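You operate a simulated robot arm through the tools that you are given. There is no shell and no other tool. Be economical: measure what you need, move in short steps, check, and stop when the job is done.

You are at the controls of a simulated robot arm. One attempt, no reset.

Task
Berth the red ship at berth 1 and lower crane 3's boom over it.
Fine: slide the ship in to the pier and drop both its latches over the bollards before the red handwheel brings the boom down; its containers stay aboard; leave the other controls.
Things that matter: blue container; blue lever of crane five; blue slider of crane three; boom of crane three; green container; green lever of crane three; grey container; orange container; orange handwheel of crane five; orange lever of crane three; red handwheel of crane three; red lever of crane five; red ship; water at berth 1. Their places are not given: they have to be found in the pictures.

It is judged by the outcome, as a careful person would: the job done as asked, and still so three seconds after it is handed in. It fails if anything else is knocked over, pushed out of place, dropped, spilled or broken.

Robot
A 6-joint arm with a two-finger parallel gripper, fixed in place. Base frame: the origin is at the foot of the arm, x ahead of it, y to its left, z up; the work surface is at about z = 0.76. Lengths are in m, angles in degrees, forces in N, time in s.
Its first joint turns from -166.0 to 166.0 degrees. Payload 3.91 kg.
The tool frame sits at the grasp point between the pads (the TCP): z along the fingers, y along the line on which they close. The tips reach 0.03 m beyond it. Largest opening 0.11 m; finger width 0.02, thickness 0.01; the body of the gripper, 0.048 by 0.112 m, starts 0.055 m behind the TCP.
Orientation is told as [roll, pitch, yaw] about the base's x, y, z axes, in that order, counted from this pose: with the fingers straight down and closing along the base's y, the tool's x points along the base's -x, its y along +y and its z along -z.

Tools
- The arm moves only by the tool apply_moves. Its argument "commands" is a list of rows, each a list of 7 numbers: the shift along the tool's x, y, z in m, then the turn, a rotation vector about the tool's x, y, z in degrees, then the opening in per cent of the stroke, from 0 (shut) to 100 (fully open). In form: [[x, y, z, rx, ry, rz, hand], ...]. A call has 1 to 20 rows; each row is the pose to reach, as a shift and turn from the pose commanded when the call began, along the tool's axes at that moment. A row lasts 0.2 s, in which the tool goes at most 0.05 m and 8.6 degrees; a call with a longer step from one row to the next is refused whole, and so is a gripper value outside its range. Where a pose cannot be reached the arm comes as near as it can. A force on the tool above 40 N (or 10 N above the force at the start of the call, whichever is more), or a blocked arm, ends the call early, and 0.2 s more pass. Each finger travels about 0.108 m/s and halts on what it meets, pressing with about 31 N; the grip force reading is that of the motor and also rises with nothing between the fingers. The clock runs only during rows and for 0.2 s after the last one: add rows that repeat a pose to give the fingers time. It gives the time, the measured TCP pose, the force on the tool (base axes), the opening and the grip force at its end, in the units of the frame above (readings bear some noise), with the torque about the TCP (base axes, N m) and any sound that the robot's microphone picked up.
- Cameras (640 x 400 px; columns grow to the right, rows downward): "scene" is fixed at [0.3872, 0.5038, 1.3772]; the picture's right is [0.52, 0.85, 0.00], its down [-0.62, 0.38, -0.69] and it looks along [-0.59, 0.36, 0.72] (base axes); focal length 214 px, centre (320, 200). "wrist" rides on the gripper at [0.072, 0.017, -0.103] in the tool frame; the picture's right is [-0.23, 0.97, 0.00], its down [-0.76, -0.18, -0.62] and it looks along [-0.61, -0.14, 0.78] (tool axes); focal length 222 px, centre (320, 200).
- capture(camera): a new picture of that camera. No time passes.
- measure_at(camera, pixels): for up to 12 pixels [column, row] of the newest picture of that camera ("zoom" is the newest enlarged one), the place [x, y, z] in the base frame of the surface seen there, good to about 0.002 m, but the place of the scene camera against the robot may be out by one fixed shift of up to 0.025 m in any direction. No time passes.
- inspect(camera, box): a new picture of the part [left, top, right, bottom] of that camera's present view, enlarged. No time passes.
- finish_job(): hands the job in; it is judged then, once.

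Work in short steps. Measure before you move; look again where a grasp or a placing could have gone wrong, and mend it. You have 80 turns and 54 pictures in all, those below and enlarged ones among them. Open the gripper and draw the arm clear of the work before you hand the job in, unless the task says otherwise; then end with one line.

The tools are called after "Emit:" as name(argument=value, ...) on one line, values as JSON. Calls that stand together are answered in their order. apply_moves: Moves the arm, as the interface text tells. Its arguments: {"type":"object","properties":{"commands":{"type":"array"}},"required":["commands"]} The other tools are called the same way: capture (camera) takes a picture; measure_at (camera, pixels) gives the place of the surface under pixels of a picture; inspect (camera, box) takes an enlarged picture of a part of a camera's view; finish_job () hands the job in.

At the start:

```text
t: 0.0
position: [0.7127, -0.1563, 1.0967]
tool_rot: [0.0, -0.1, -0.1]
force: [0.3, 0.8, -0.5]
moment: [0.02, 0.0, -0.01]
grip_width: 0.1101
gripper_force: 0.1
```

scene: 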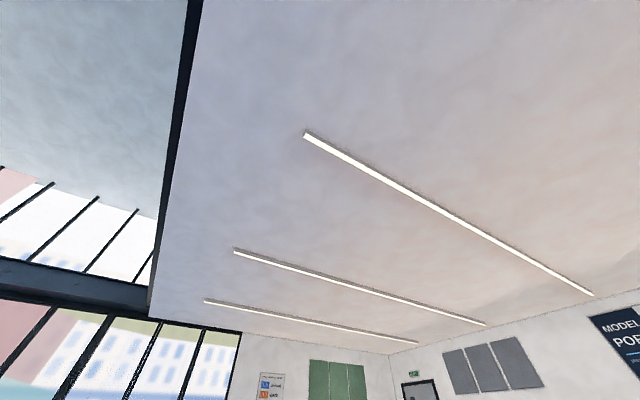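
wrist: 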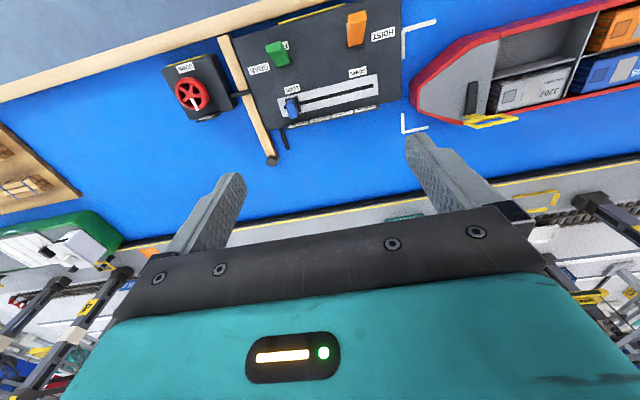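

The scene camera shows only the ceiling, so I work with the wrist camera. It shows the crane 3 panel with its red handwheel at (190,95), and the ship at right. I enlarge the view and measure a few points.

Emit:
inspect(camera="wrist", box=[380, 0, 640, 162])

Emit:
inspect(camera="wrist", box=[150, 0, 430, 175])

Emit:
measure_at(camera="wrist", pixels=[[190, 95], [405, 30], [405, 125], [470, 95], [490, 122], [440, 80], [530, 85], [620, 70], [540, 115], [545, 200], [270, 160], [330, 220]])

```text
2.46 times, centred on (510, 81) of wrist
```

zoom: 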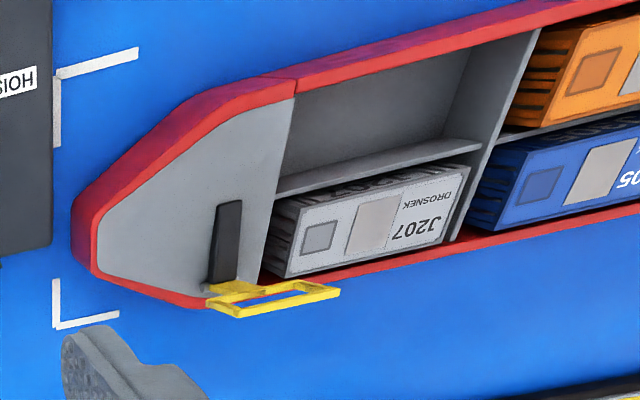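

```text
2.29 times, centred on (290, 88) of wrist
```

zoom: 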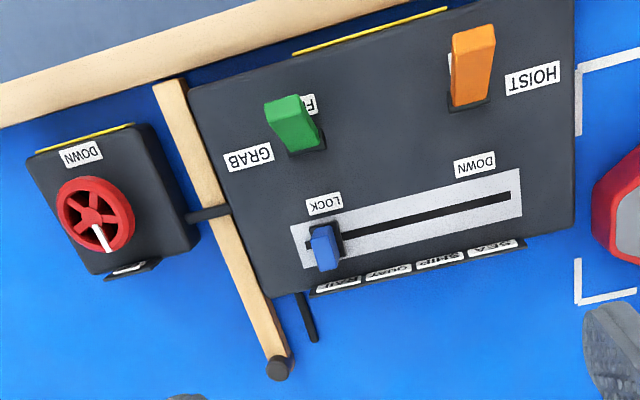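

```text
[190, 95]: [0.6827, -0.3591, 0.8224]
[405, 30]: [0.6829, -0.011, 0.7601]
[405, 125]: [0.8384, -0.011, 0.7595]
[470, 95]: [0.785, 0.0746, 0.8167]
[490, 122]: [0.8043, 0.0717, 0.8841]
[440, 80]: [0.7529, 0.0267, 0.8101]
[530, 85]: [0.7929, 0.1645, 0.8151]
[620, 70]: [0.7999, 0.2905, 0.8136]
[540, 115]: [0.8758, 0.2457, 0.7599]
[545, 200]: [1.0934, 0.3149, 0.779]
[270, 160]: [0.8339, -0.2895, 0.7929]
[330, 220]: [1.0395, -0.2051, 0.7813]
```

The ship's bow is at about y=0.03 and it extends past y=0.3. I move toward +y, up and back to see the whole berth, the pier and the bollards.

Emit:
apply_moves(commands=[[0.04, 0.03, -0.01, 0, 0, 0, 100], [0.08, 0.06, -0.02, 0, 0, 0, 100], [0.12, 0.09, -0.03, 0, 0, 0, 100], [0.16, 0.12, -0.04, 0, 0, 0, 100], [0.2, 0.15, -0.05, 0, 0, 0, 100], [0.22, 0.19, -0.06, 0, 0, 0, 100], [0.24, 0.23, -0.08, 0, 0, 0, 100], [0.25, 0.26, -0.1, 0, 0, 0, 100]])

Emit:
capture(camera="wrist")

```text
refused: row 1 steps farther than a row can; nothing moved
```

```text
49 pictures are left
```

wrist: 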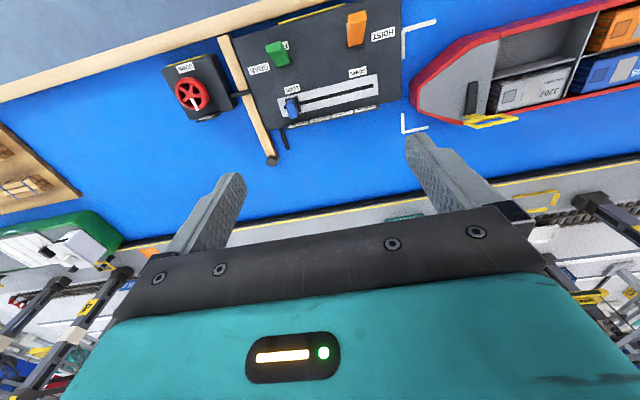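

Row steps were slightly over 0.05 m, so I use smaller ones.

Emit:
apply_moves(commands=[[0.03, 0.03, -0.01, 0, 0, 0, 100], [0.06, 0.06, -0.02, 0, 0, 0, 100], [0.09, 0.09, -0.03, 0, 0, 0, 100], [0.12, 0.12, -0.04, 0, 0, 0, 100], [0.15, 0.15, -0.05, 0, 0, 0, 100], [0.18, 0.18, -0.06, 0, 0, 0, 100], [0.21, 0.21, -0.08, 0, 0, 0, 100], [0.23, 0.24, -0.1, 0, 0, 0, 100], [0.23, 0.27, -0.1, 0, 0, 0, 100]])

Emit:
capture(camera="wrist")

```text
t: 2.0
position: [0.4833, 0.1133, 1.1948]
tool_rot: [-0.1, 0.1, 0.0]
force: [1.2, -0.7, 0.6]
moment: [0.02, 0.04, 0.0]
grip_width: 0.11
gripper_force: 0.0
```

```text
48 pictures are left
```

wrist: 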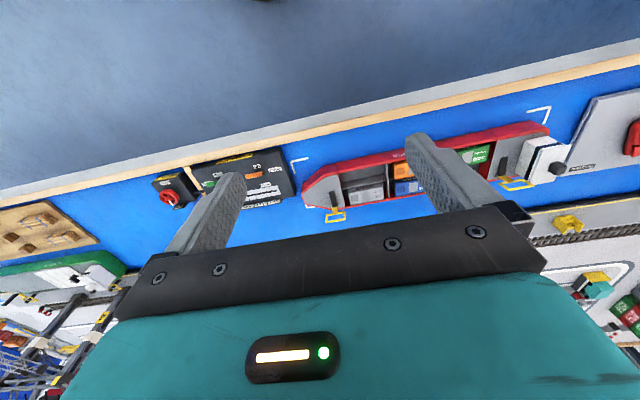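

The ship lies between two corner marks, with latches at (338,212) and (517,183). A yellow bollard shows at (568,222). I zoom and measure.

Emit:
inspect(camera="wrist", box=[440, 90, 640, 270])

Emit:
measure_at(camera="wrist", pixels=[[568, 222], [568, 216], [517, 183], [338, 214], [548, 108], [545, 165], [548, 128], [305, 190], [292, 160], [530, 206], [600, 200], [580, 195]])

```text
2.22 times, centred on (540, 180) of wrist
```

zoom: 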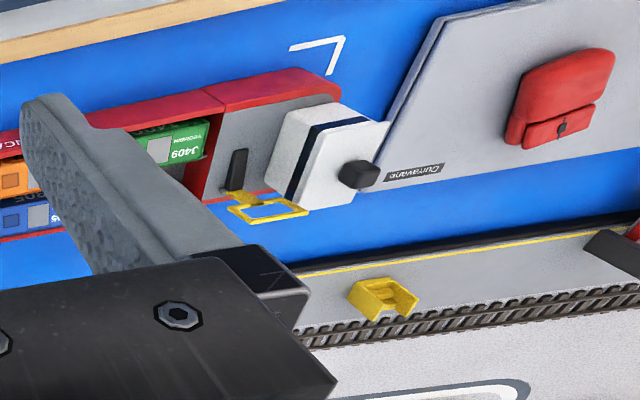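

```text
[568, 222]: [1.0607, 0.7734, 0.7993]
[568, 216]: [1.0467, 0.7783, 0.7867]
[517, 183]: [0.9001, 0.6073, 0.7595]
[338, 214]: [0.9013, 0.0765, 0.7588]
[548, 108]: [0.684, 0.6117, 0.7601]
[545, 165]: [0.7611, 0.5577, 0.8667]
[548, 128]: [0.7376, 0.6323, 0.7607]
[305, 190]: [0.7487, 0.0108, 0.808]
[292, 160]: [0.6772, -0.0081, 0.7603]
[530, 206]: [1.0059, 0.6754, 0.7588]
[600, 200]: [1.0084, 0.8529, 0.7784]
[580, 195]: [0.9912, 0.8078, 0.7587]
```

To see the pier past the gripper body, I tilt the tool forward about 40° so that the pier moves into the upper half of the picture.

Emit:
apply_moves(commands=[[0, 0.04, 0, 0, -8, 0, 100], [0, 0.08, 0, 0, -16, 0, 100], [0, 0.12, 0, 0, -24, 0, 100], [0, 0.14, 0, 0, -32, 0, 100], [0, 0.14, 0, 0, -40, 0, 100], [0, 0.14, 0, 0, -40, 0, 100]])

Emit:
capture(camera="wrist")

```text
t: 3.4
position: [0.4851, 0.2535, 1.1989]
tool_rot: [0.0, -40.2, -0.1]
force: [0.3, 0.0, -0.4]
moment: [-0.02, 0.0, 0.0]
grip_width: 0.1099
gripper_force: 0.0
```

```text
46 pictures are left
```

wrist: 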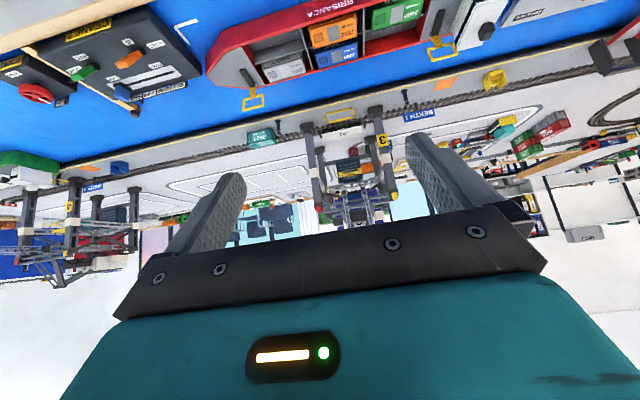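

Good view, upside down. I zoom in on the ship and pier strip.

Emit:
inspect(camera="wrist", box=[200, 20, 360, 160])

Emit:
inspect(camera="wrist", box=[360, 10, 540, 150])

Emit:
measure_at(camera="wrist", pixels=[[253, 108], [253, 100], [441, 55], [440, 42], [261, 138], [340, 116], [420, 114], [445, 84], [494, 82], [351, 140], [300, 118], [248, 78]])

```text
2.86 times, centred on (280, 90) of wrist
```

zoom: 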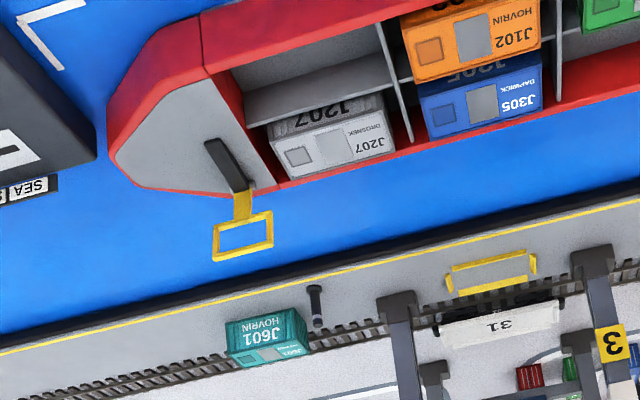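

```text
2.86 times, centred on (450, 80) of wrist
```

zoom: 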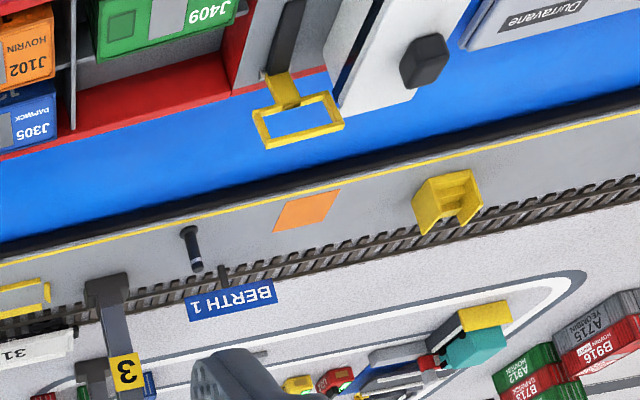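

```text
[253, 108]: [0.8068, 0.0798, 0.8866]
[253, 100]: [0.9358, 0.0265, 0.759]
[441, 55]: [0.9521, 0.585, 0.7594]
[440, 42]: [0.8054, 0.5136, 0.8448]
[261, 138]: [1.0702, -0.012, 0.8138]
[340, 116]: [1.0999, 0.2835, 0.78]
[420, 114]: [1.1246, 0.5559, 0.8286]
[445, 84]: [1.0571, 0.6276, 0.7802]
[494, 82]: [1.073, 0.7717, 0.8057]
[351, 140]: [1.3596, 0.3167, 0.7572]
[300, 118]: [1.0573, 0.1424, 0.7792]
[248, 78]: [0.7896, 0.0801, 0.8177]
```

Two black bollards stand on the pier at about (310,125) and (426,94). I measure them and the latch and handle details in fresh zooms.

Emit:
measure_at(camera="zoom", pixels=[[188, 232], [195, 262], [190, 245], [270, 142], [330, 125], [262, 112], [285, 88], [275, 75], [292, 5], [250, 215], [230, 60], [330, 98]])

Emit:
measure_at(camera="wrist", pixels=[[310, 122], [311, 132], [310, 127], [244, 109], [268, 106], [243, 103], [256, 93], [253, 86], [245, 76], [236, 63], [232, 68], [236, 73]])

Emit:
inspect(camera="wrist", box=[220, 55, 330, 140])

```text
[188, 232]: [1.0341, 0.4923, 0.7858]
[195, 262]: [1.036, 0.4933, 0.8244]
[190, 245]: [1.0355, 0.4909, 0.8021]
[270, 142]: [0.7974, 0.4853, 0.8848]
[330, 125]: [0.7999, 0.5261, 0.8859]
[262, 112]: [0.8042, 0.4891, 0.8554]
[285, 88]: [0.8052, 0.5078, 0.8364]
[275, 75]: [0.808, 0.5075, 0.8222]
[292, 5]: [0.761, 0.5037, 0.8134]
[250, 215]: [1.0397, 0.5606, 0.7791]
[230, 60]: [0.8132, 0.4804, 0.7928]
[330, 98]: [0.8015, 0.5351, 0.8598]
```

```text
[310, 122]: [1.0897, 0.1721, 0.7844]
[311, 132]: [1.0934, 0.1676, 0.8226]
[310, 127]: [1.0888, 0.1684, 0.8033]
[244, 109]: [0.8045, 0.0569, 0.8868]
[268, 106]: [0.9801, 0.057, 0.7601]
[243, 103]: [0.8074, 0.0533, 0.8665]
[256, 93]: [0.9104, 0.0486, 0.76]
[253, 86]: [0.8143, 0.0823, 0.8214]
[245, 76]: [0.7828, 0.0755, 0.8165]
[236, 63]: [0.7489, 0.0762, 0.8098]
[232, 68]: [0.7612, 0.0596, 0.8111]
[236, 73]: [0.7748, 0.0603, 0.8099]
```

```text
4.71 times, centred on (275, 98) of wrist
```

zoom: 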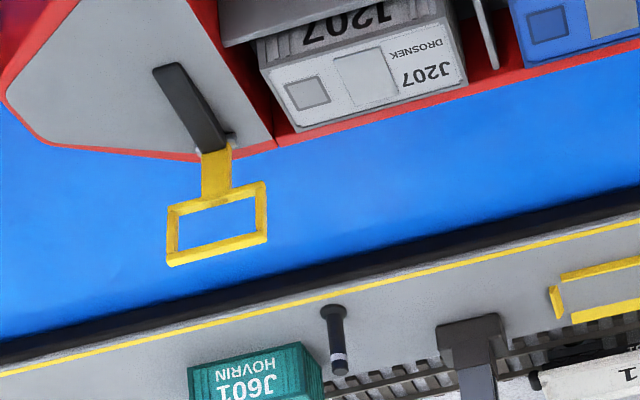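

The zooms keep the aspect ratio, so bollard 1 is really at about (278,127). I re-measure it and the pier edge on the zoom.

Emit:
measure_at(camera="zoom", pixels=[[334, 315], [336, 335], [339, 360], [420, 270], [420, 292], [100, 355], [600, 240], [172, 255], [262, 235], [240, 200], [170, 75], [215, 140]])

Emit:
measure_at(camera="wrist", pixels=[[206, 78], [240, 20], [290, 60], [222, 48], [445, 20], [400, 80], [400, 88]])

```text
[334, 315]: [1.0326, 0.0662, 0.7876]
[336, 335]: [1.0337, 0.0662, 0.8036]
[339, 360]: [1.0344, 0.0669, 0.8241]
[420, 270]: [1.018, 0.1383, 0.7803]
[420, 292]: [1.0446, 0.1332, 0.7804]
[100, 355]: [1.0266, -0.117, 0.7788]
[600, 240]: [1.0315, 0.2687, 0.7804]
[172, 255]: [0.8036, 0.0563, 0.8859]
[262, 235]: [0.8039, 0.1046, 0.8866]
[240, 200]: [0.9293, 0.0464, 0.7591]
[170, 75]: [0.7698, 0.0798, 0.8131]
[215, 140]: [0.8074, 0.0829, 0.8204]
```

```text
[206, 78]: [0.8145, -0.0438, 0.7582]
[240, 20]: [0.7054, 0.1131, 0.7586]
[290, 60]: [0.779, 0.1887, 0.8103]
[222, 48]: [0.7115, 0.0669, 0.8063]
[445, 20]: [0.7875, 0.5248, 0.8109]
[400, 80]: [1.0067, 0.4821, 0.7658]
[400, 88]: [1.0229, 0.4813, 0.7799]
```

The bollards are at (1.035,0.0665) and (1.035,0.492). The ring centres are at y≈0.080 and 0.506, with their pivots at x≈0.808, z≈0.82. So the ship needs about +0.18 m in x and about −0.014 m in y. Next I look at the stern from closer.

Emit:
apply_moves(commands=[[0.01, 0.037, 0.018, 0, 6.7, 0, 100], [0.02, 0.074, 0.035, 0, 13.3, 0, 100], [0.03, 0.11, 0.053, 0, 20, 0, 100], [0.04, 0.147, 0.07, 0, 26.7, 0, 100], [0.05, 0.184, 0.088, 0, 33.3, 0, 100], [0.062, 0.22, 0.105, 0, 40, 0, 100], [0.062, 0.22, 0.105, 0, 40, 0, 100]])

Emit:
capture(camera="wrist")

```text
t: 5.0
position: [0.5036, 0.4733, 1.0737]
tool_rot: [-0.1, 0.1, 0.0]
force: [-0.3, -0.5, -0.2]
moment: [0.01, 0.03, -0.01]
grip_width: 0.1097
gripper_force: 0.0
```

```text
42 pictures are left
```

wrist: 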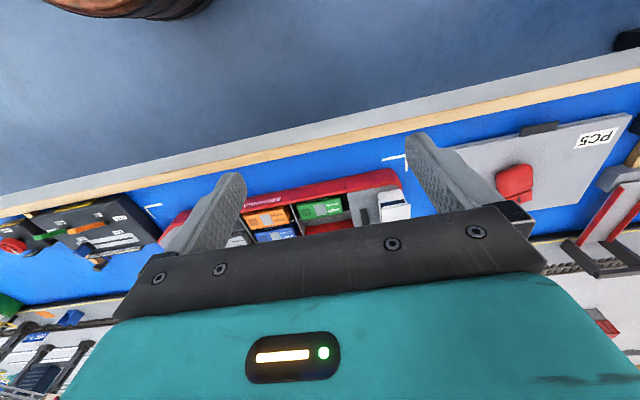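

I zoom in on the ship between the fingers and measure its outline.

Emit:
inspect(camera="wrist", box=[230, 140, 430, 260])

Emit:
measure_at(camera="zoom", pixels=[[560, 160], [530, 200], [580, 230], [520, 235], [560, 115], [430, 140], [200, 180], [560, 205], [480, 125], [100, 235], [420, 220], [410, 165]])

```text
3.20 times, centred on (330, 200) of wrist
```

zoom: 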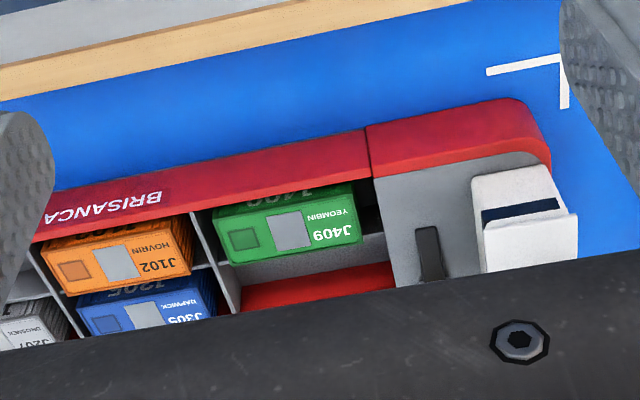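

```text
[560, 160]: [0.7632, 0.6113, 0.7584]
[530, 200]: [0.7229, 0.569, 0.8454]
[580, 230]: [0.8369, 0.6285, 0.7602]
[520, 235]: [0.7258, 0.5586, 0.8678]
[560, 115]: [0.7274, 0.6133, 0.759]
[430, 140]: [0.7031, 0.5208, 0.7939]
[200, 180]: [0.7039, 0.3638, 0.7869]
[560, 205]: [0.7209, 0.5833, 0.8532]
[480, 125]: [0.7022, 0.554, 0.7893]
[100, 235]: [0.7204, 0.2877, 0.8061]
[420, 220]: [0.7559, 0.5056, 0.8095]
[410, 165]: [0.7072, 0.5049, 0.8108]
```

The hull's near side is a vertical face at x≈0.7035, spanning y 0.02–0.595. I will push it with the open hand centred at y≈0.305 and first move to just behind the hull.

Emit:
apply_moves(commands=[[-0.03, -0.03, 0, 0, 0, 0, 100], [-0.06, -0.06, 0.01, 0, 0, 0, 100], [-0.09, -0.09, 0.02, 0, 0, 0, 100], [-0.12, -0.12, 0.03, 0, 0, 0, 100], [-0.15, -0.15, 0.04, 0, 0, 0, 100], [-0.165, -0.168, 0.07, 0, 0, 0, 100], [-0.165, -0.168, 0.11, 0, 0, 0, 100], [-0.165, -0.168, 0.15, 0, 0, 0, 100], [-0.165, -0.168, 0.18, 0, 0, 0, 100], [-0.165, -0.168, 0.18, 0, 0, 0, 100]])

Emit:
capture(camera="wrist")

```text
t: 7.2
position: [0.6674, 0.3069, 0.8957]
tool_rot: [-0.2, -0.1, 0.0]
force: [0.4, -0.2, -0.3]
moment: [0.0, -0.02, 0.0]
grip_width: 0.1099
gripper_force: 0.1
```

```text
40 pictures are left
```

wrist: 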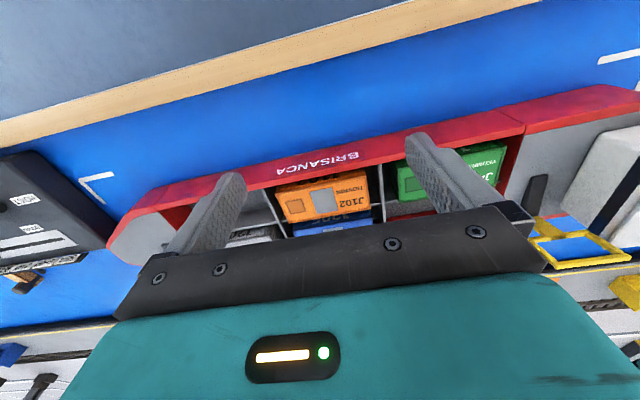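

I check the container tops and the clearance before going down.

Emit:
measure_at(camera="wrist", pixels=[[320, 180], [320, 215], [320, 160], [300, 100], [320, 175], [430, 195], [560, 100], [200, 40], [120, 235], [635, 100]])

```text
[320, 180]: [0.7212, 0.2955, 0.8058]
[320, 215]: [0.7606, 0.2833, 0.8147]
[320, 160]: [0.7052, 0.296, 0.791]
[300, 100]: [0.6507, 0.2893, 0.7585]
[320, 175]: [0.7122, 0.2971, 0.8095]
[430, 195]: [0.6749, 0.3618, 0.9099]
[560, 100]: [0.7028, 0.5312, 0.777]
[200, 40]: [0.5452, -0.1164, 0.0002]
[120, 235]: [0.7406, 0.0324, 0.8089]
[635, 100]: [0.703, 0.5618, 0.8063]
```

The area behind the hull is clear. I go down 0.088 m and then forward until contact is near.

Emit:
apply_moves(commands=[[0, 0, 0.04, 0, 0, 0, 100], [0, 0, 0.075, 0, 0, 0, 100], [0, 0, 0.09, 0, 0, 0, 100], [-0.01, 0, 0.09, 0, 0, 0, 100], [-0.018, 0, 0.09, 0, 0, 0, 100], [-0.028, 0, 0.09, 0, 0, 0, 100], [-0.038, 0, 0.09, 0, 0, 0, 100]])

Emit:
capture(camera="wrist")

```text
t: 8.8
position: [0.7071, 0.3049, 0.8056]
tool_rot: [0.0, 0.1, 0.0]
force: [-6.8, 0.0, 0.0]
moment: [0.06, 0.01, -0.04]
grip_width: 0.1098
gripper_force: 0.0
```

```text
39 pictures are left
```

wrist: 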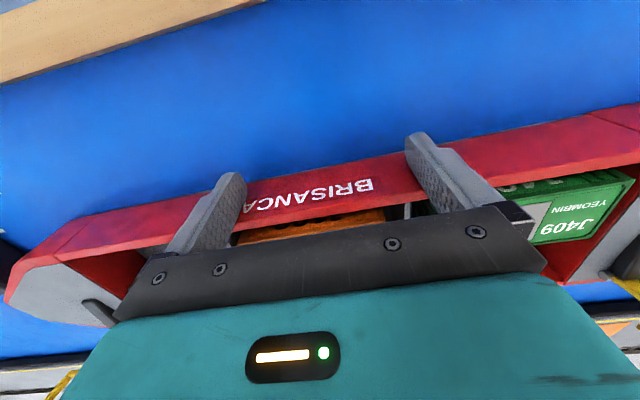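

The ship slides at about 7 N with no yaw torque. I keep pushing diagonally, drifting −0.014 m in y.

Emit:
apply_moves(commands=[[-0.01, -0.001, 0, 0, 0, 0, 100], [-0.02, -0.002, 0, 0, 0, 0, 100], [-0.03, -0.003, 0, 0, 0, 0, 100], [-0.04, -0.004, 0, 0, 0, 0, 100], [-0.05, -0.005, 0, 0, 0, 0, 100], [-0.06, -0.006, 0, 0, 0, 0, 100], [-0.07, -0.008, 0, 0, 0, 0, 100], [-0.08, -0.01, 0, 0, 0, 0, 100], [-0.09, -0.012, 0, 0, 0, 0, 100], [-0.1, -0.014, 0, 0, 0, 0, 100], [-0.11, -0.014, 0, 0, 0, 0, 100], [-0.12, -0.014, 0, 0, 0, 0, 100], [-0.13, -0.014, 0, 0, 0, 0, 100]])

Emit:
capture(camera="wrist")

```text
t: 11.6
position: [0.8389, 0.2905, 0.806]
tool_rot: [-0.1, -0.2, -0.1]
force: [-4.7, 0.5, -2.0]
moment: [0.12, 0.03, -0.13]
grip_width: 0.11
gripper_force: 0.1
```

```text
38 pictures are left
```

wrist: 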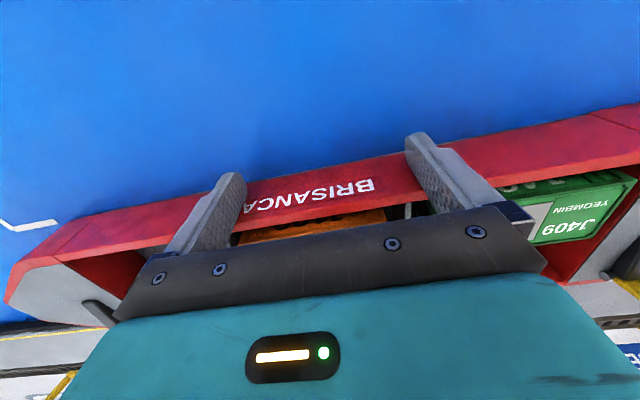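

The ship followed rigidly, with its near side now at x≈0.849. I continue slowly toward the pier and watch the force.

Emit:
apply_moves(commands=[[-0.006, 0, 0, 0, 0, 0, 100], [-0.012, 0, 0, 0, 0, 0, 100], [-0.018, 0, 0, 0, 0, 0, 100], [-0.024, 0, 0, 0, 0, 0, 100], [-0.03, 0, 0, 0, 0, 0, 100], [-0.034, 0, 0, 0, 0, 0, 100]])

Emit:
capture(camera="wrist")

```text
t: 12.9
position: [0.8643, 0.2915, 0.8061]
tool_rot: [-0.2, 0.2, 0.0]
force: [-20.9, -1.8, 7.3]
moment: [-0.08, -0.16, 0.02]
grip_width: 0.1098
gripper_force: 0.0
stopped in row 6: the force on the tool passed its limit at 50 N (the readings are from after the stop); the commanded pose is now the measured one
```

```text
37 pictures are left
```

wrist: 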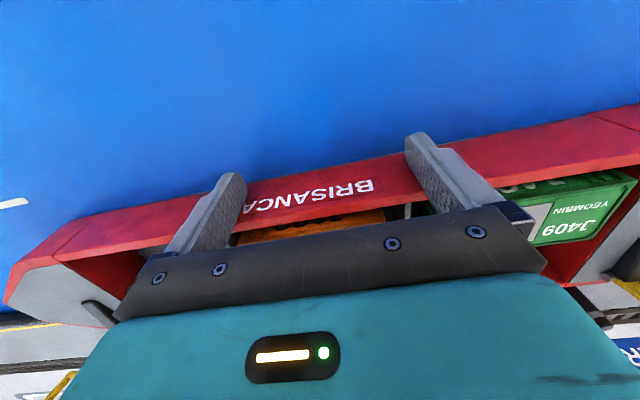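

The ship touched the pier at tool x≈0.864. I back off gently, rise, and tilt forward to look at the latches against the bollards.

Emit:
apply_moves(commands=[[0.02, 0, 0, 0, 0, 0, 100], [0.05, 0, 0, 0, 0, 0, 100], [0.08, 0, -0.03, 0, 0, 0, 100], [0.1, 0, -0.07, 0, 0, 0, 100], [0.12, 0, -0.11, 0, -6, 0, 100], [0.14, 0, -0.15, 0, -12, 0, 100], [0.16, 0, -0.19, 0, -18, 0, 100], [0.18, 0, -0.22, 0, -24, 0, 100], [0.2, 0, -0.24, 0, -30, 0, 100], [0.2, 0, -0.25, 0, -30, 0, 100]])

Emit:
capture(camera="wrist")

```text
t: 15.1
position: [0.6645, 0.2896, 1.0552]
tool_rot: [-0.2, -29.9, -0.1]
force: [-0.3, 0.8, -0.1]
moment: [0.01, 0.0, 0.0]
grip_width: 0.1103
gripper_force: 0.0
```

```text
36 pictures are left
```

wrist: 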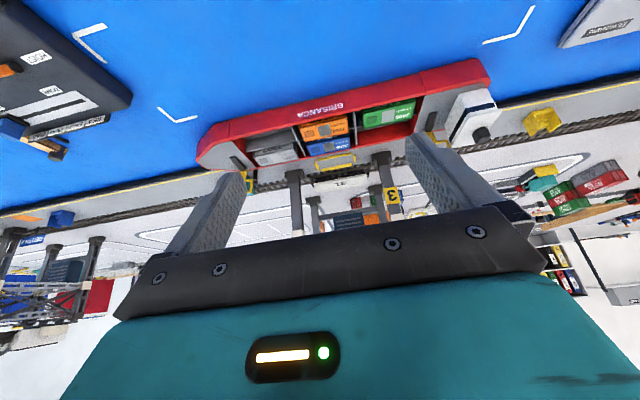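

The fingers hide the latches at (248,180) and (430,135). I close the gripper so the fingers move to the middle, then look again.

Emit:
apply_moves(commands=[[0, 0, 0, 0, 0, 0, 50], [0, 0, 0, 0, 0, 0, 0], [0, 0, 0, 0, 0, 0, 0], [0, 0, 0, 0, 0, 0, 0]])

Emit:
inspect(camera="wrist", box=[190, 120, 318, 200])

Emit:
inspect(camera="wrist", box=[380, 90, 508, 170])

```text
t: 16.1
position: [0.6648, 0.2912, 1.0558]
tool_rot: [-0.2, -29.7, 0.1]
force: [-0.3, 0.2, -0.7]
moment: [0.0, -0.03, 0.05]
grip_width: 0.0
gripper_force: 31.6
```

```text
5.00 times, centred on (254, 160) of wrist
```

zoom: 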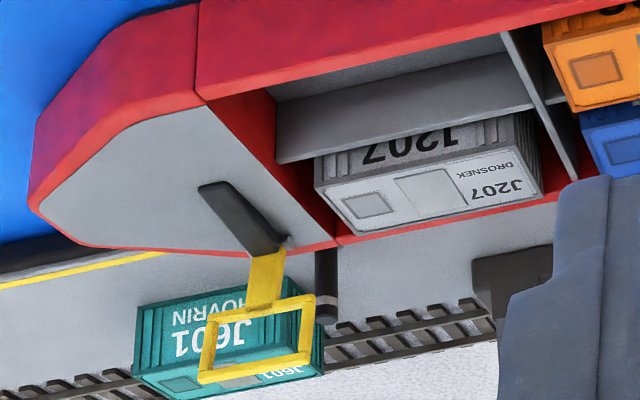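

```text
5.00 times, centred on (444, 130) of wrist
```

zoom: 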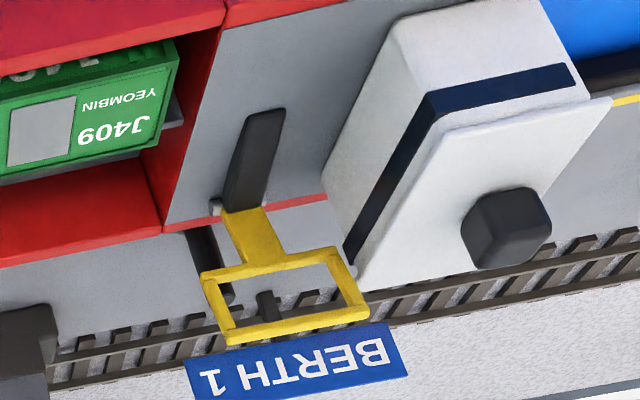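

I measure both rings and both bollards.

Emit:
measure_at(camera="wrist", pixels=[[231, 195], [250, 192], [255, 172], [255, 178], [255, 183], [243, 176], [230, 157], [242, 168], [196, 162], [252, 183]])

Emit:
measure_at(camera="zoom", pixels=[[232, 335], [362, 312], [205, 240], [208, 255], [224, 292], [255, 235], [235, 215], [265, 115], [235, 190], [295, 255], [395, 60], [505, 220]])

```text
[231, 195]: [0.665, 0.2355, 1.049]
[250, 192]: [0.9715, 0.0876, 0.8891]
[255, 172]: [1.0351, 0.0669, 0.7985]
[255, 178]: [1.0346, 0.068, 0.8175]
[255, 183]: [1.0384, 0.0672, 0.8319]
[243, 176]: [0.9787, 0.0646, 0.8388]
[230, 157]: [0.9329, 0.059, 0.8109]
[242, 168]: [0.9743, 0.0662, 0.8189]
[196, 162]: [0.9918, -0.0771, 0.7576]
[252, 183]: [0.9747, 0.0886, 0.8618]
```

```text
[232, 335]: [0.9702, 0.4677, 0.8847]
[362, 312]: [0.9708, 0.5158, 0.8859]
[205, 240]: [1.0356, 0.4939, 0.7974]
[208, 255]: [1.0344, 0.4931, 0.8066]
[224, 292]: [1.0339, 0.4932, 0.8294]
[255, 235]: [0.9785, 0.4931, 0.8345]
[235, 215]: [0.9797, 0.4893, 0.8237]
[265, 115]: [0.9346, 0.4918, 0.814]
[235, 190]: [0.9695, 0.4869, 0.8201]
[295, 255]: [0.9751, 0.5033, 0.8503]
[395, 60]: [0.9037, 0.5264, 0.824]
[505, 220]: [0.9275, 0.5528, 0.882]
```

Sideways alignment is very good: ring 2 is centred at y≈0.492 against the bollard at 0.493, and ring 1 at 0.0645 against 0.067. I check the gap in x between the hull and the pier edge.

Emit:
measure_at(camera="wrist", pixels=[[196, 165], [196, 168], [196, 170], [196, 172], [196, 174], [196, 176], [196, 178], [210, 168], [225, 170], [262, 168], [215, 169], [220, 166]])

Emit:
measure_at(camera="zoom", pixels=[[60, 252], [60, 258], [60, 264], [60, 270], [60, 245], [635, 110], [635, 95], [635, 85], [635, 75], [635, 65]])

```text
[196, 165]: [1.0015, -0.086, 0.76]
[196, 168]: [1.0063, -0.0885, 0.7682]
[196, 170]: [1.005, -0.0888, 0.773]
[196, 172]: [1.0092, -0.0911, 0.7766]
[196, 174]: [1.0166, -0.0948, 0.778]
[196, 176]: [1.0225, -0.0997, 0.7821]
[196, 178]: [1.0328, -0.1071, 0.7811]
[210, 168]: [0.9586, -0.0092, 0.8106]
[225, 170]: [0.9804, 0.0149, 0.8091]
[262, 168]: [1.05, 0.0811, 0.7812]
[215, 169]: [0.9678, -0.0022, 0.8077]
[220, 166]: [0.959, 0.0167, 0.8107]
```

```text
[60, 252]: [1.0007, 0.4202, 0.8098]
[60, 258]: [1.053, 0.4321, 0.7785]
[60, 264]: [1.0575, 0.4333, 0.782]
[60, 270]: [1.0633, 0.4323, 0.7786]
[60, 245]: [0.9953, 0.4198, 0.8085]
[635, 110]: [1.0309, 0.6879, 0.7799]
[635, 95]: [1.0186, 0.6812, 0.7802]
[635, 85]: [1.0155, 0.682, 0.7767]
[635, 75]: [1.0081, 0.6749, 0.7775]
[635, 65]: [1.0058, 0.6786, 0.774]
```

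The hull is against the pier, with its edge at x≈1.003 and the fender at 1.005. Now the first latch: I stage with the tool tilted 40° and the fingers slightly open so they straddle its handle, behind ring 1.

Emit:
apply_moves(commands=[[-0.015, -0.025, 0.024, 0, -1, 0, 27], [-0.029, -0.05, 0.048, 0, -2, 0, 27], [-0.043, -0.075, 0.071, 0, -3, 0, 27], [-0.058, -0.1, 0.095, 0, -4, 0, 27], [-0.072, -0.125, 0.119, 0, -5.5, 0, 27], [-0.087, -0.15, 0.143, 0, -7, 0, 27], [-0.101, -0.175, 0.166, 0, -8, 0, 27], [-0.116, -0.2, 0.19, 0, -9, 0, 27], [-0.1305, -0.2265, 0.2139, 0, -10, 0, 27], [-0.1305, -0.2265, 0.2139, 0, -10, 0, 27]])

Emit:
capture(camera="wrist")

```text
t: 18.3
position: [0.8869, 0.0644, 0.9367]
tool_rot: [-0.2, -39.8, -0.1]
force: [-0.3, 0.9, -0.5]
moment: [0.03, 0.02, 0.01]
grip_width: 0.0298
gripper_force: 0.0
```

```text
33 pictures are left
```

wrist: 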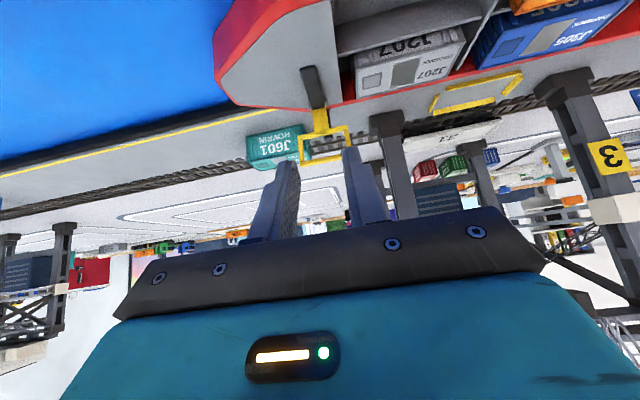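

Ring 1 sits between the fingertips at about (325,145). I lower to ring height and push forward in small steps.

Emit:
apply_moves(commands=[[0.0158, 0, 0.039, 0, 0, 0, 27], [0.0017, 0, 0.0534, 0, 0, 0, 27], [-0.0136, 0, 0.0663, 0, 0, 0, 27], [-0.0213, 0, 0.0727, 0, 0, 0, 27], [-0.0289, 0, 0.0791, 0, 0, 0, 27], [-0.036, 0, 0.0863, 0, 0, 0, 27], [-0.0423, 0, 0.0943, 0, 0, 0, 27], [-0.0474, 0, 0.1037, 0, 0, 0, 27]])

Emit:
capture(camera="wrist")

```text
t: 20.1
position: [0.9896, 0.0648, 0.8855]
tool_rot: [-0.2, -39.9, 0.1]
force: [0.1, 0.1, 0.7]
moment: [0.0, 0.02, 0.01]
grip_width: 0.0297
gripper_force: 0.0
```

```text
32 pictures are left
```

wrist: 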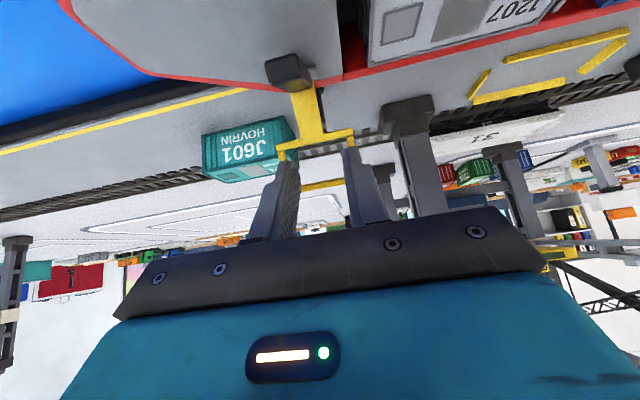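

The latch seems to have tipped: its handle now points toward the camera at (288,70). I zoom in.

Emit:
inspect(camera="wrist", box=[230, 40, 422, 200])

Emit:
measure_at(camera="wrist", pixels=[[288, 60], [288, 80], [305, 105], [310, 135], [345, 137], [320, 185], [310, 152]])

```text
2.50 times, centred on (326, 120) of wrist
```

zoom: 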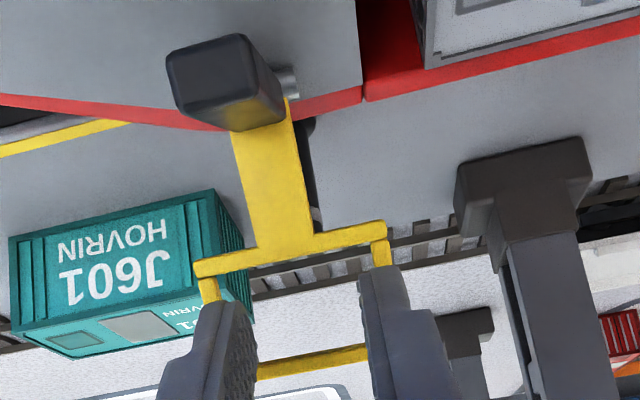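

```text
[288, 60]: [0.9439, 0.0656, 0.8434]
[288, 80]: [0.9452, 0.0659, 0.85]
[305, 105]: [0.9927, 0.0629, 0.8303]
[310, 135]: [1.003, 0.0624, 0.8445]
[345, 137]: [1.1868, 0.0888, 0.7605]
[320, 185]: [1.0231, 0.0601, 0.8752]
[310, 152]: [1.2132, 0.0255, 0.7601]
```

The ring is tilted about 37° and held. I continue the arc down toward the bollard.

Emit:
apply_moves(commands=[[-0.0024, 0, 0.0157, 0, 0, 0, 27], [-0.002, 0, 0.0226, 0, 0, 0, 27], [-0.0015, 0, 0.0294, 0, 0, 0, 27], [0.0005, 0, 0.0348, 0, 0, 0, 27], [0.0028, 0, 0.0407, 0, 0, 0, 27]])

Emit:
inspect(camera="wrist", box=[230, 40, 422, 200])

```text
t: 21.3
position: [1.0131, 0.0641, 0.8538]
tool_rot: [-0.2, -39.7, 0.1]
force: [-0.9, 0.5, 0.1]
moment: [-0.02, -0.01, 0.01]
grip_width: 0.0297
gripper_force: 0.0
```

```text
2.50 times, centred on (326, 120) of wrist
```

zoom: 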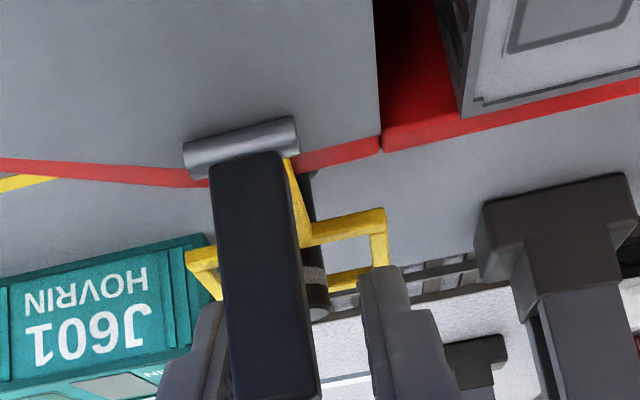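

The ring appears dropped around the bollard at (315,285) in the zoom, with almost no force. I retreat along the tool axis to verify.

Emit:
apply_moves(commands=[[0, 0, -0.03, 0, 0, 0, 27], [0, 0, -0.06, 0, 0, 0, 27], [0, 0, -0.1, 0, 0, 0, 27], [0, 0, -0.14, 0, 0, 0, 27], [0, 0, -0.17, 0, 0, 0, 0], [0, 0, -0.18, 0, 0, 0, 0]])

Emit:
inspect(camera="wrist", box=[250, 70, 378, 150])

```text
t: 22.7
position: [0.8979, 0.0636, 0.9898]
tool_rot: [-0.2, -39.7, 0.2]
force: [-0.1, 0.6, -0.3]
moment: [0.02, 0.0, 0.01]
grip_width: 0.0
gripper_force: 30.9
```

```text
5.00 times, centred on (314, 110) of wrist
```

zoom: 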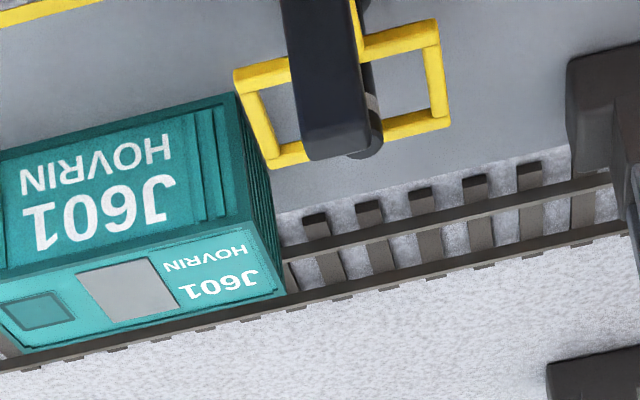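

Emit:
measure_at(camera="zoom", pixels=[[255, 78], [290, 155], [440, 60], [420, 122], [400, 40], [375, 110], [372, 130], [330, 20], [330, 145], [265, 125]])

```text
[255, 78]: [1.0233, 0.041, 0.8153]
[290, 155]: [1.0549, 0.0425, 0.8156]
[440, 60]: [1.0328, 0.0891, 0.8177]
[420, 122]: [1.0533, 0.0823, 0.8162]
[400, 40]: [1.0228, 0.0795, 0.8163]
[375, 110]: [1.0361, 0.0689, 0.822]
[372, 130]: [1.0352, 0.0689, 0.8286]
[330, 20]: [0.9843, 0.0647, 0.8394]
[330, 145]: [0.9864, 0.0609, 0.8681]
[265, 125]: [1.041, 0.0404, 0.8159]
```

Latch 1 is down: the ring is flat at z≈0.816 over x 1.02–1.055, and the bollard at 1.04 stands through it. Now I swing to latch 2, yawing 22° toward it for reach.

Emit:
apply_moves(commands=[[0.003, 0.037, -0.007, -1.56, 0, -1.88, 0], [0.006, 0.073, -0.014, -3.12, 0, -3.76, 0], [0.009, 0.11, -0.02, -4.69, 0, -5.63, 0], [0.012, 0.147, -0.027, -6.25, 0, -7.51, 0], [0.015, 0.183, -0.034, -7.81, 0, -9.39, 0], [0.018, 0.22, -0.041, -9.37, 0, -11.27, 0], [0.021, 0.257, -0.048, -10.94, 0, -13.14, 0], [0.024, 0.293, -0.055, -12.5, 0, -15.02, 0], [0.027, 0.33, -0.0614, -14.06, 0, -16.9, 0], [0.027, 0.33, -0.0614, -14.06, 0, -16.9, 0]])

Emit:
capture(camera="wrist")

```text
t: 24.9
position: [0.8373, 0.3948, 1.0197]
tool_rot: [-0.3, -39.8, 22.0]
force: [-0.3, 0.2, 0.2]
moment: [0.01, 0.0, -0.01]
grip_width: 0.0002
gripper_force: 31.3
```

```text
28 pictures are left
```

wrist: 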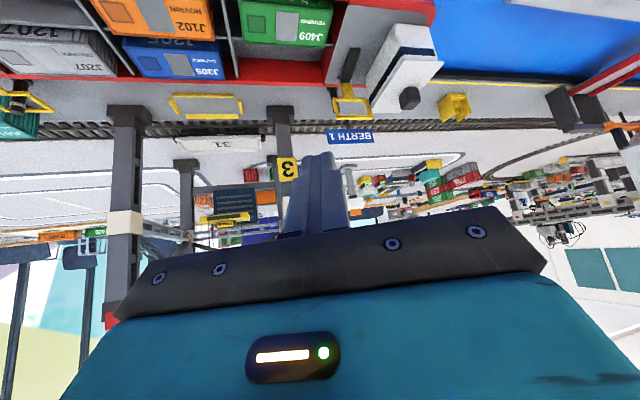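

I measure ring 2, its handle, the bridge block and the crane leg near (283,120).

Emit:
measure_at(camera="wrist", pixels=[[338, 118], [366, 113], [350, 95], [350, 65], [372, 100], [380, 60], [430, 65], [410, 97], [283, 112], [283, 160], [290, 195], [405, 40]])

Emit:
inspect(camera="wrist", box=[270, 30, 430, 130])

```text
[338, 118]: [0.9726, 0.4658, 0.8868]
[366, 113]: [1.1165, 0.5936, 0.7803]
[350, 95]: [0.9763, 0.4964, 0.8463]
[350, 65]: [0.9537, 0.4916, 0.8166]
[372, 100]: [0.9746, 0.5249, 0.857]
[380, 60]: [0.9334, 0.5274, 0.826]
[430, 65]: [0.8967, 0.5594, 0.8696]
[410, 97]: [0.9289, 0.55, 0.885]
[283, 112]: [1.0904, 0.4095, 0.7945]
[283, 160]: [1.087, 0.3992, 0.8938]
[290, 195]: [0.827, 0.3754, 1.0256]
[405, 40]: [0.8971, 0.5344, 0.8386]
```

```text
4.00 times, centred on (350, 80) of wrist
```

zoom: 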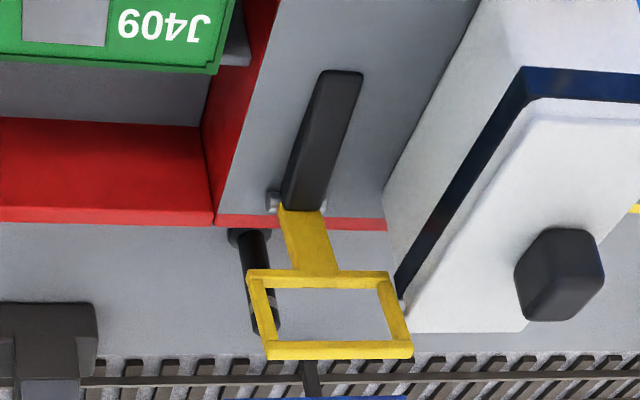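

The path is clear: the bridge starts at y≥0.525 and the crane leg is at x 1.09, y 0.41. I bring the closed fingertips behind the ring's left side bar (y≈0.47), away from the handle, and push.

Emit:
apply_moves(commands=[[0.002, 0.0092, 0.0376, 0, 0, 0, 0], [0.004, 0.0184, 0.0751, 0, 0, 0, 0], [0.007, 0.0276, 0.1137, 0, 0, 0, 0], [0.0099, 0.0368, 0.1523, 0, 0, 0, 0], [-0.0079, 0.0274, 0.1672, 0, 0, 0, 0], [-0.0221, 0.0199, 0.1791, 0, 0, 0, 0], [-0.0321, 0.0143, 0.1888, 0, 0, 0, 0], [-0.0395, 0.0087, 0.2015, 0, 0, 0, 0], [-0.0424, 0.0053, 0.2111, 0, 0, 0, 0]])

Emit:
capture(camera="wrist")

```text
t: 26.9
position: [0.9928, 0.4621, 0.887]
tool_rot: [-0.1, -39.7, 22.1]
force: [-0.1, -1.2, 0.2]
moment: [0.0, -0.03, -0.07]
grip_width: 0.0
gripper_force: 31.1
```

```text
26 pictures are left
```

wrist: 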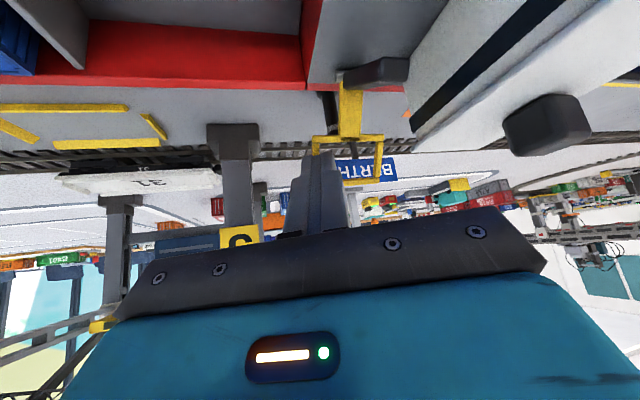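

Ring 2 is tilting the same way. I continue the arc down.

Emit:
apply_moves(commands=[[-0.0017, -0.0045, 0.0152, 0, 0, 0, 0], [-0.001, -0.006, 0.0218, 0, 0, 0, 0], [-0.0003, -0.0075, 0.0284, 0, 0, 0, 0], [0.0018, -0.0082, 0.0338, 0, 0, 0, 0], [0.0039, -0.009, 0.0392, 0, 0, 0, 0]])

Emit:
inspect(camera="wrist", box=[250, 40, 442, 200])

```text
t: 28.1
position: [1.0158, 0.4625, 0.8525]
tool_rot: [-0.2, -39.8, 22.1]
force: [0.3, -0.3, 0.7]
moment: [0.0, 0.01, -0.01]
grip_width: 0.0
gripper_force: 31.3
```

```text
2.50 times, centred on (346, 120) of wrist
```

zoom: 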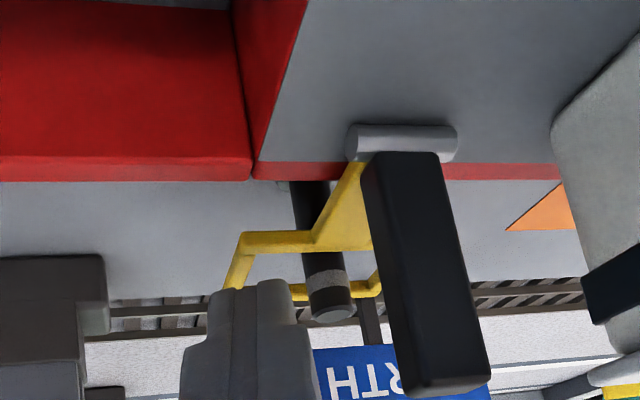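

The bollard shows inside ring 2. I retreat along the tool axis and verify.

Emit:
apply_moves(commands=[[0, 0, -0.03, 0, 0, 0, 0], [0, 0, -0.06, 0, 0, 0, 0], [0, 0, -0.1, 0, 0, 0, 0], [0, 0, -0.14, 0, 0, 0, 0], [0, 0, -0.18, 0, 0, 0, 0], [0, 0, -0.22, 0, 0, 0, 0], [0, 0, -0.25, 0, 0, 0, 0]])

Emit:
inspect(camera="wrist", box=[250, 30, 442, 150])

Emit:
capture(camera="wrist")

```text
t: 29.7
position: [0.8653, 0.4022, 1.0431]
tool_rot: [-0.2, -39.7, 22.1]
force: [0.1, -0.6, -0.4]
moment: [-0.06, -0.04, 0.04]
grip_width: 0.0002
gripper_force: 31.2
```

```text
3.33 times, centred on (346, 90) of wrist
```

zoom: 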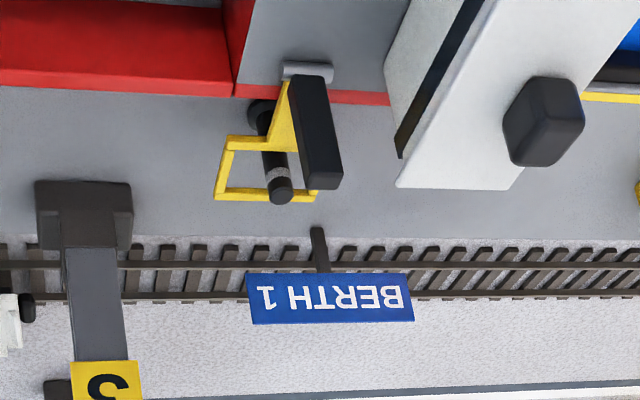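

```text
23 pictures are left
```

wrist: 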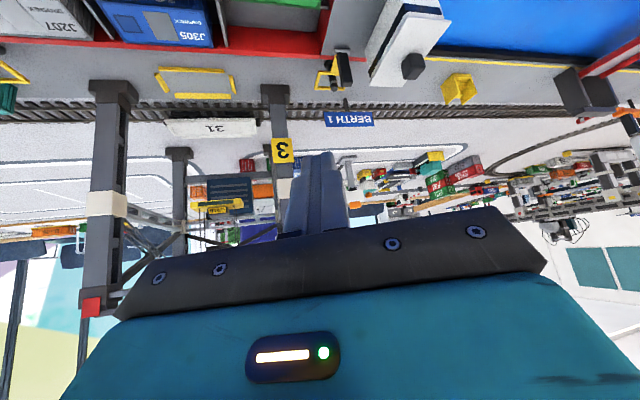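

Both latches are down over their bollards. Now I swing over to the red handwheel, moving back and high.

Emit:
apply_moves(commands=[[0.0247, -0.0215, -0.0261, 1.2, 0, 1.4, 0], [0.0493, -0.0431, -0.0523, 2.35, 0, 2.8, 0], [0.074, -0.0646, -0.0784, 3.5, 0, 4.2, 0], [0.0987, -0.0862, -0.1046, 4.7, 0, 5.6, 0], [0.1233, -0.1077, -0.1307, 5.9, 0, 7.0, 0], [0.148, -0.1293, -0.1568, 7.05, 0, 8.45, 0], [0.1727, -0.1508, -0.183, 8.2, 0, 9.9, 0], [0.1973, -0.1723, -0.2091, 9.4, 0, 11.3, 0], [0.222, -0.1939, -0.2353, 10.6, 0, 12.7, 0], [0.2467, -0.2154, -0.2614, 11.8, 0, 14.1, 0], [0.2713, -0.237, -0.2876, 12.9, 0, 15.5, 0], [0.296, -0.2585, -0.3137, 14.1, 0, 16.9, 0]])

```text
t: 32.3
position: [0.5646, 0.0038, 1.0987]
tool_rot: [-0.2, -39.7, 0.1]
force: [0.1, 0.1, 0.4]
moment: [0.02, 0.05, -0.02]
grip_width: 0.0
gripper_force: 31.0
```

Next I move over to the handwheel while levelling the tool.

Emit:
apply_moves(commands=[[0.0097, -0.04, 0.0064, 0, 4.4, 0, 30], [0.0193, -0.08, 0.0129, 0, 8.8, 0, 60], [0.029, -0.12, 0.0193, 0, 13.2, 0, 100], [0.0387, -0.16, 0.0258, 0, 17.6, 0, 100], [0.0483, -0.2, 0.0322, 0, 22, 0, 100], [0.058, -0.24, 0.0387, 0, 26.4, 0, 100], [0.0677, -0.28, 0.0451, 0, 30.8, 0, 100], [0.0773, -0.32, 0.0516, 0, 35.2, 0, 100], [0.087, -0.36, 0.058, 0, 39.7, 0, 100], [0.087, -0.36, 0.058, 0, 39.7, 0, 100]])

Emit:
capture(camera="wrist")

```text
t: 34.5
position: [0.5362, -0.3578, 0.9949]
tool_rot: [-0.2, 0.0, 0.0]
force: [-0.4, -0.2, -0.6]
moment: [0.03, 0.0, 0.01]
grip_width: 0.1099
gripper_force: 0.0
```

```text
22 pictures are left
```

wrist: 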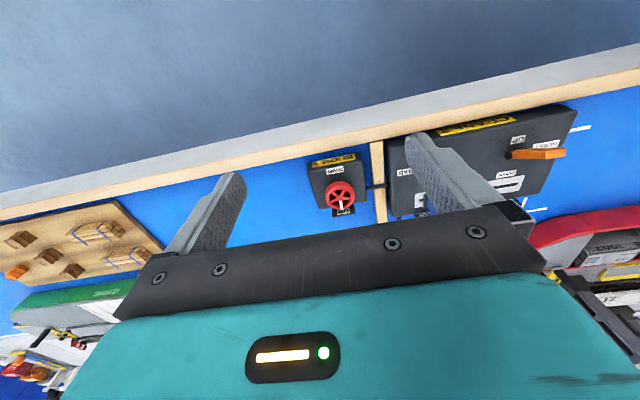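

The handwheel box is visible between the fingers. I zoom in and measure the wheel.

Emit:
inspect(camera="wrist", box=[290, 140, 402, 220])

```text
5.00 times, centred on (346, 180) of wrist
```

zoom: 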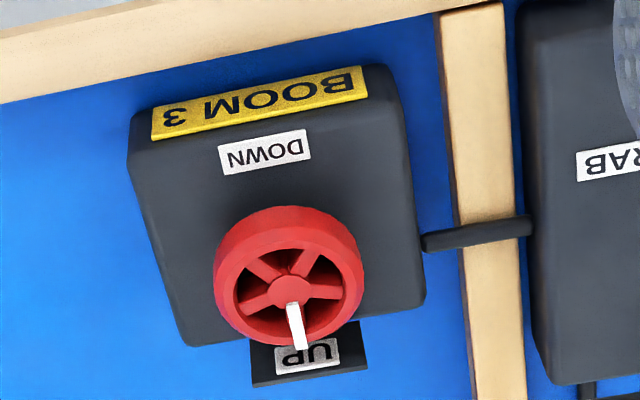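

The pointer points at "UP" (away from me), and "DOWN" is on the near side, so it needs about half a turn. I measure the wheel.

Emit:
measure_at(camera="zoom", pixels=[[290, 292], [298, 338], [225, 290], [355, 260], [285, 215], [300, 335], [285, 265], [265, 150], [200, 200], [310, 355], [340, 320], [235, 310]])

```text
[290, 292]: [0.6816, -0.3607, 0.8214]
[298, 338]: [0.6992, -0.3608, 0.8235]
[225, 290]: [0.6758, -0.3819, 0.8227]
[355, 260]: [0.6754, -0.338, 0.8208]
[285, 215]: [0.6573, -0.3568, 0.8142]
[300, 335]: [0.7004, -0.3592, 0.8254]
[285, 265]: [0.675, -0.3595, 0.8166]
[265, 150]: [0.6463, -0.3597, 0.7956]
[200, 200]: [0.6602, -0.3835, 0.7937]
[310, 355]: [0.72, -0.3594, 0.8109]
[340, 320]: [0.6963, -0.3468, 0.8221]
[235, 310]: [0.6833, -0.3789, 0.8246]
```

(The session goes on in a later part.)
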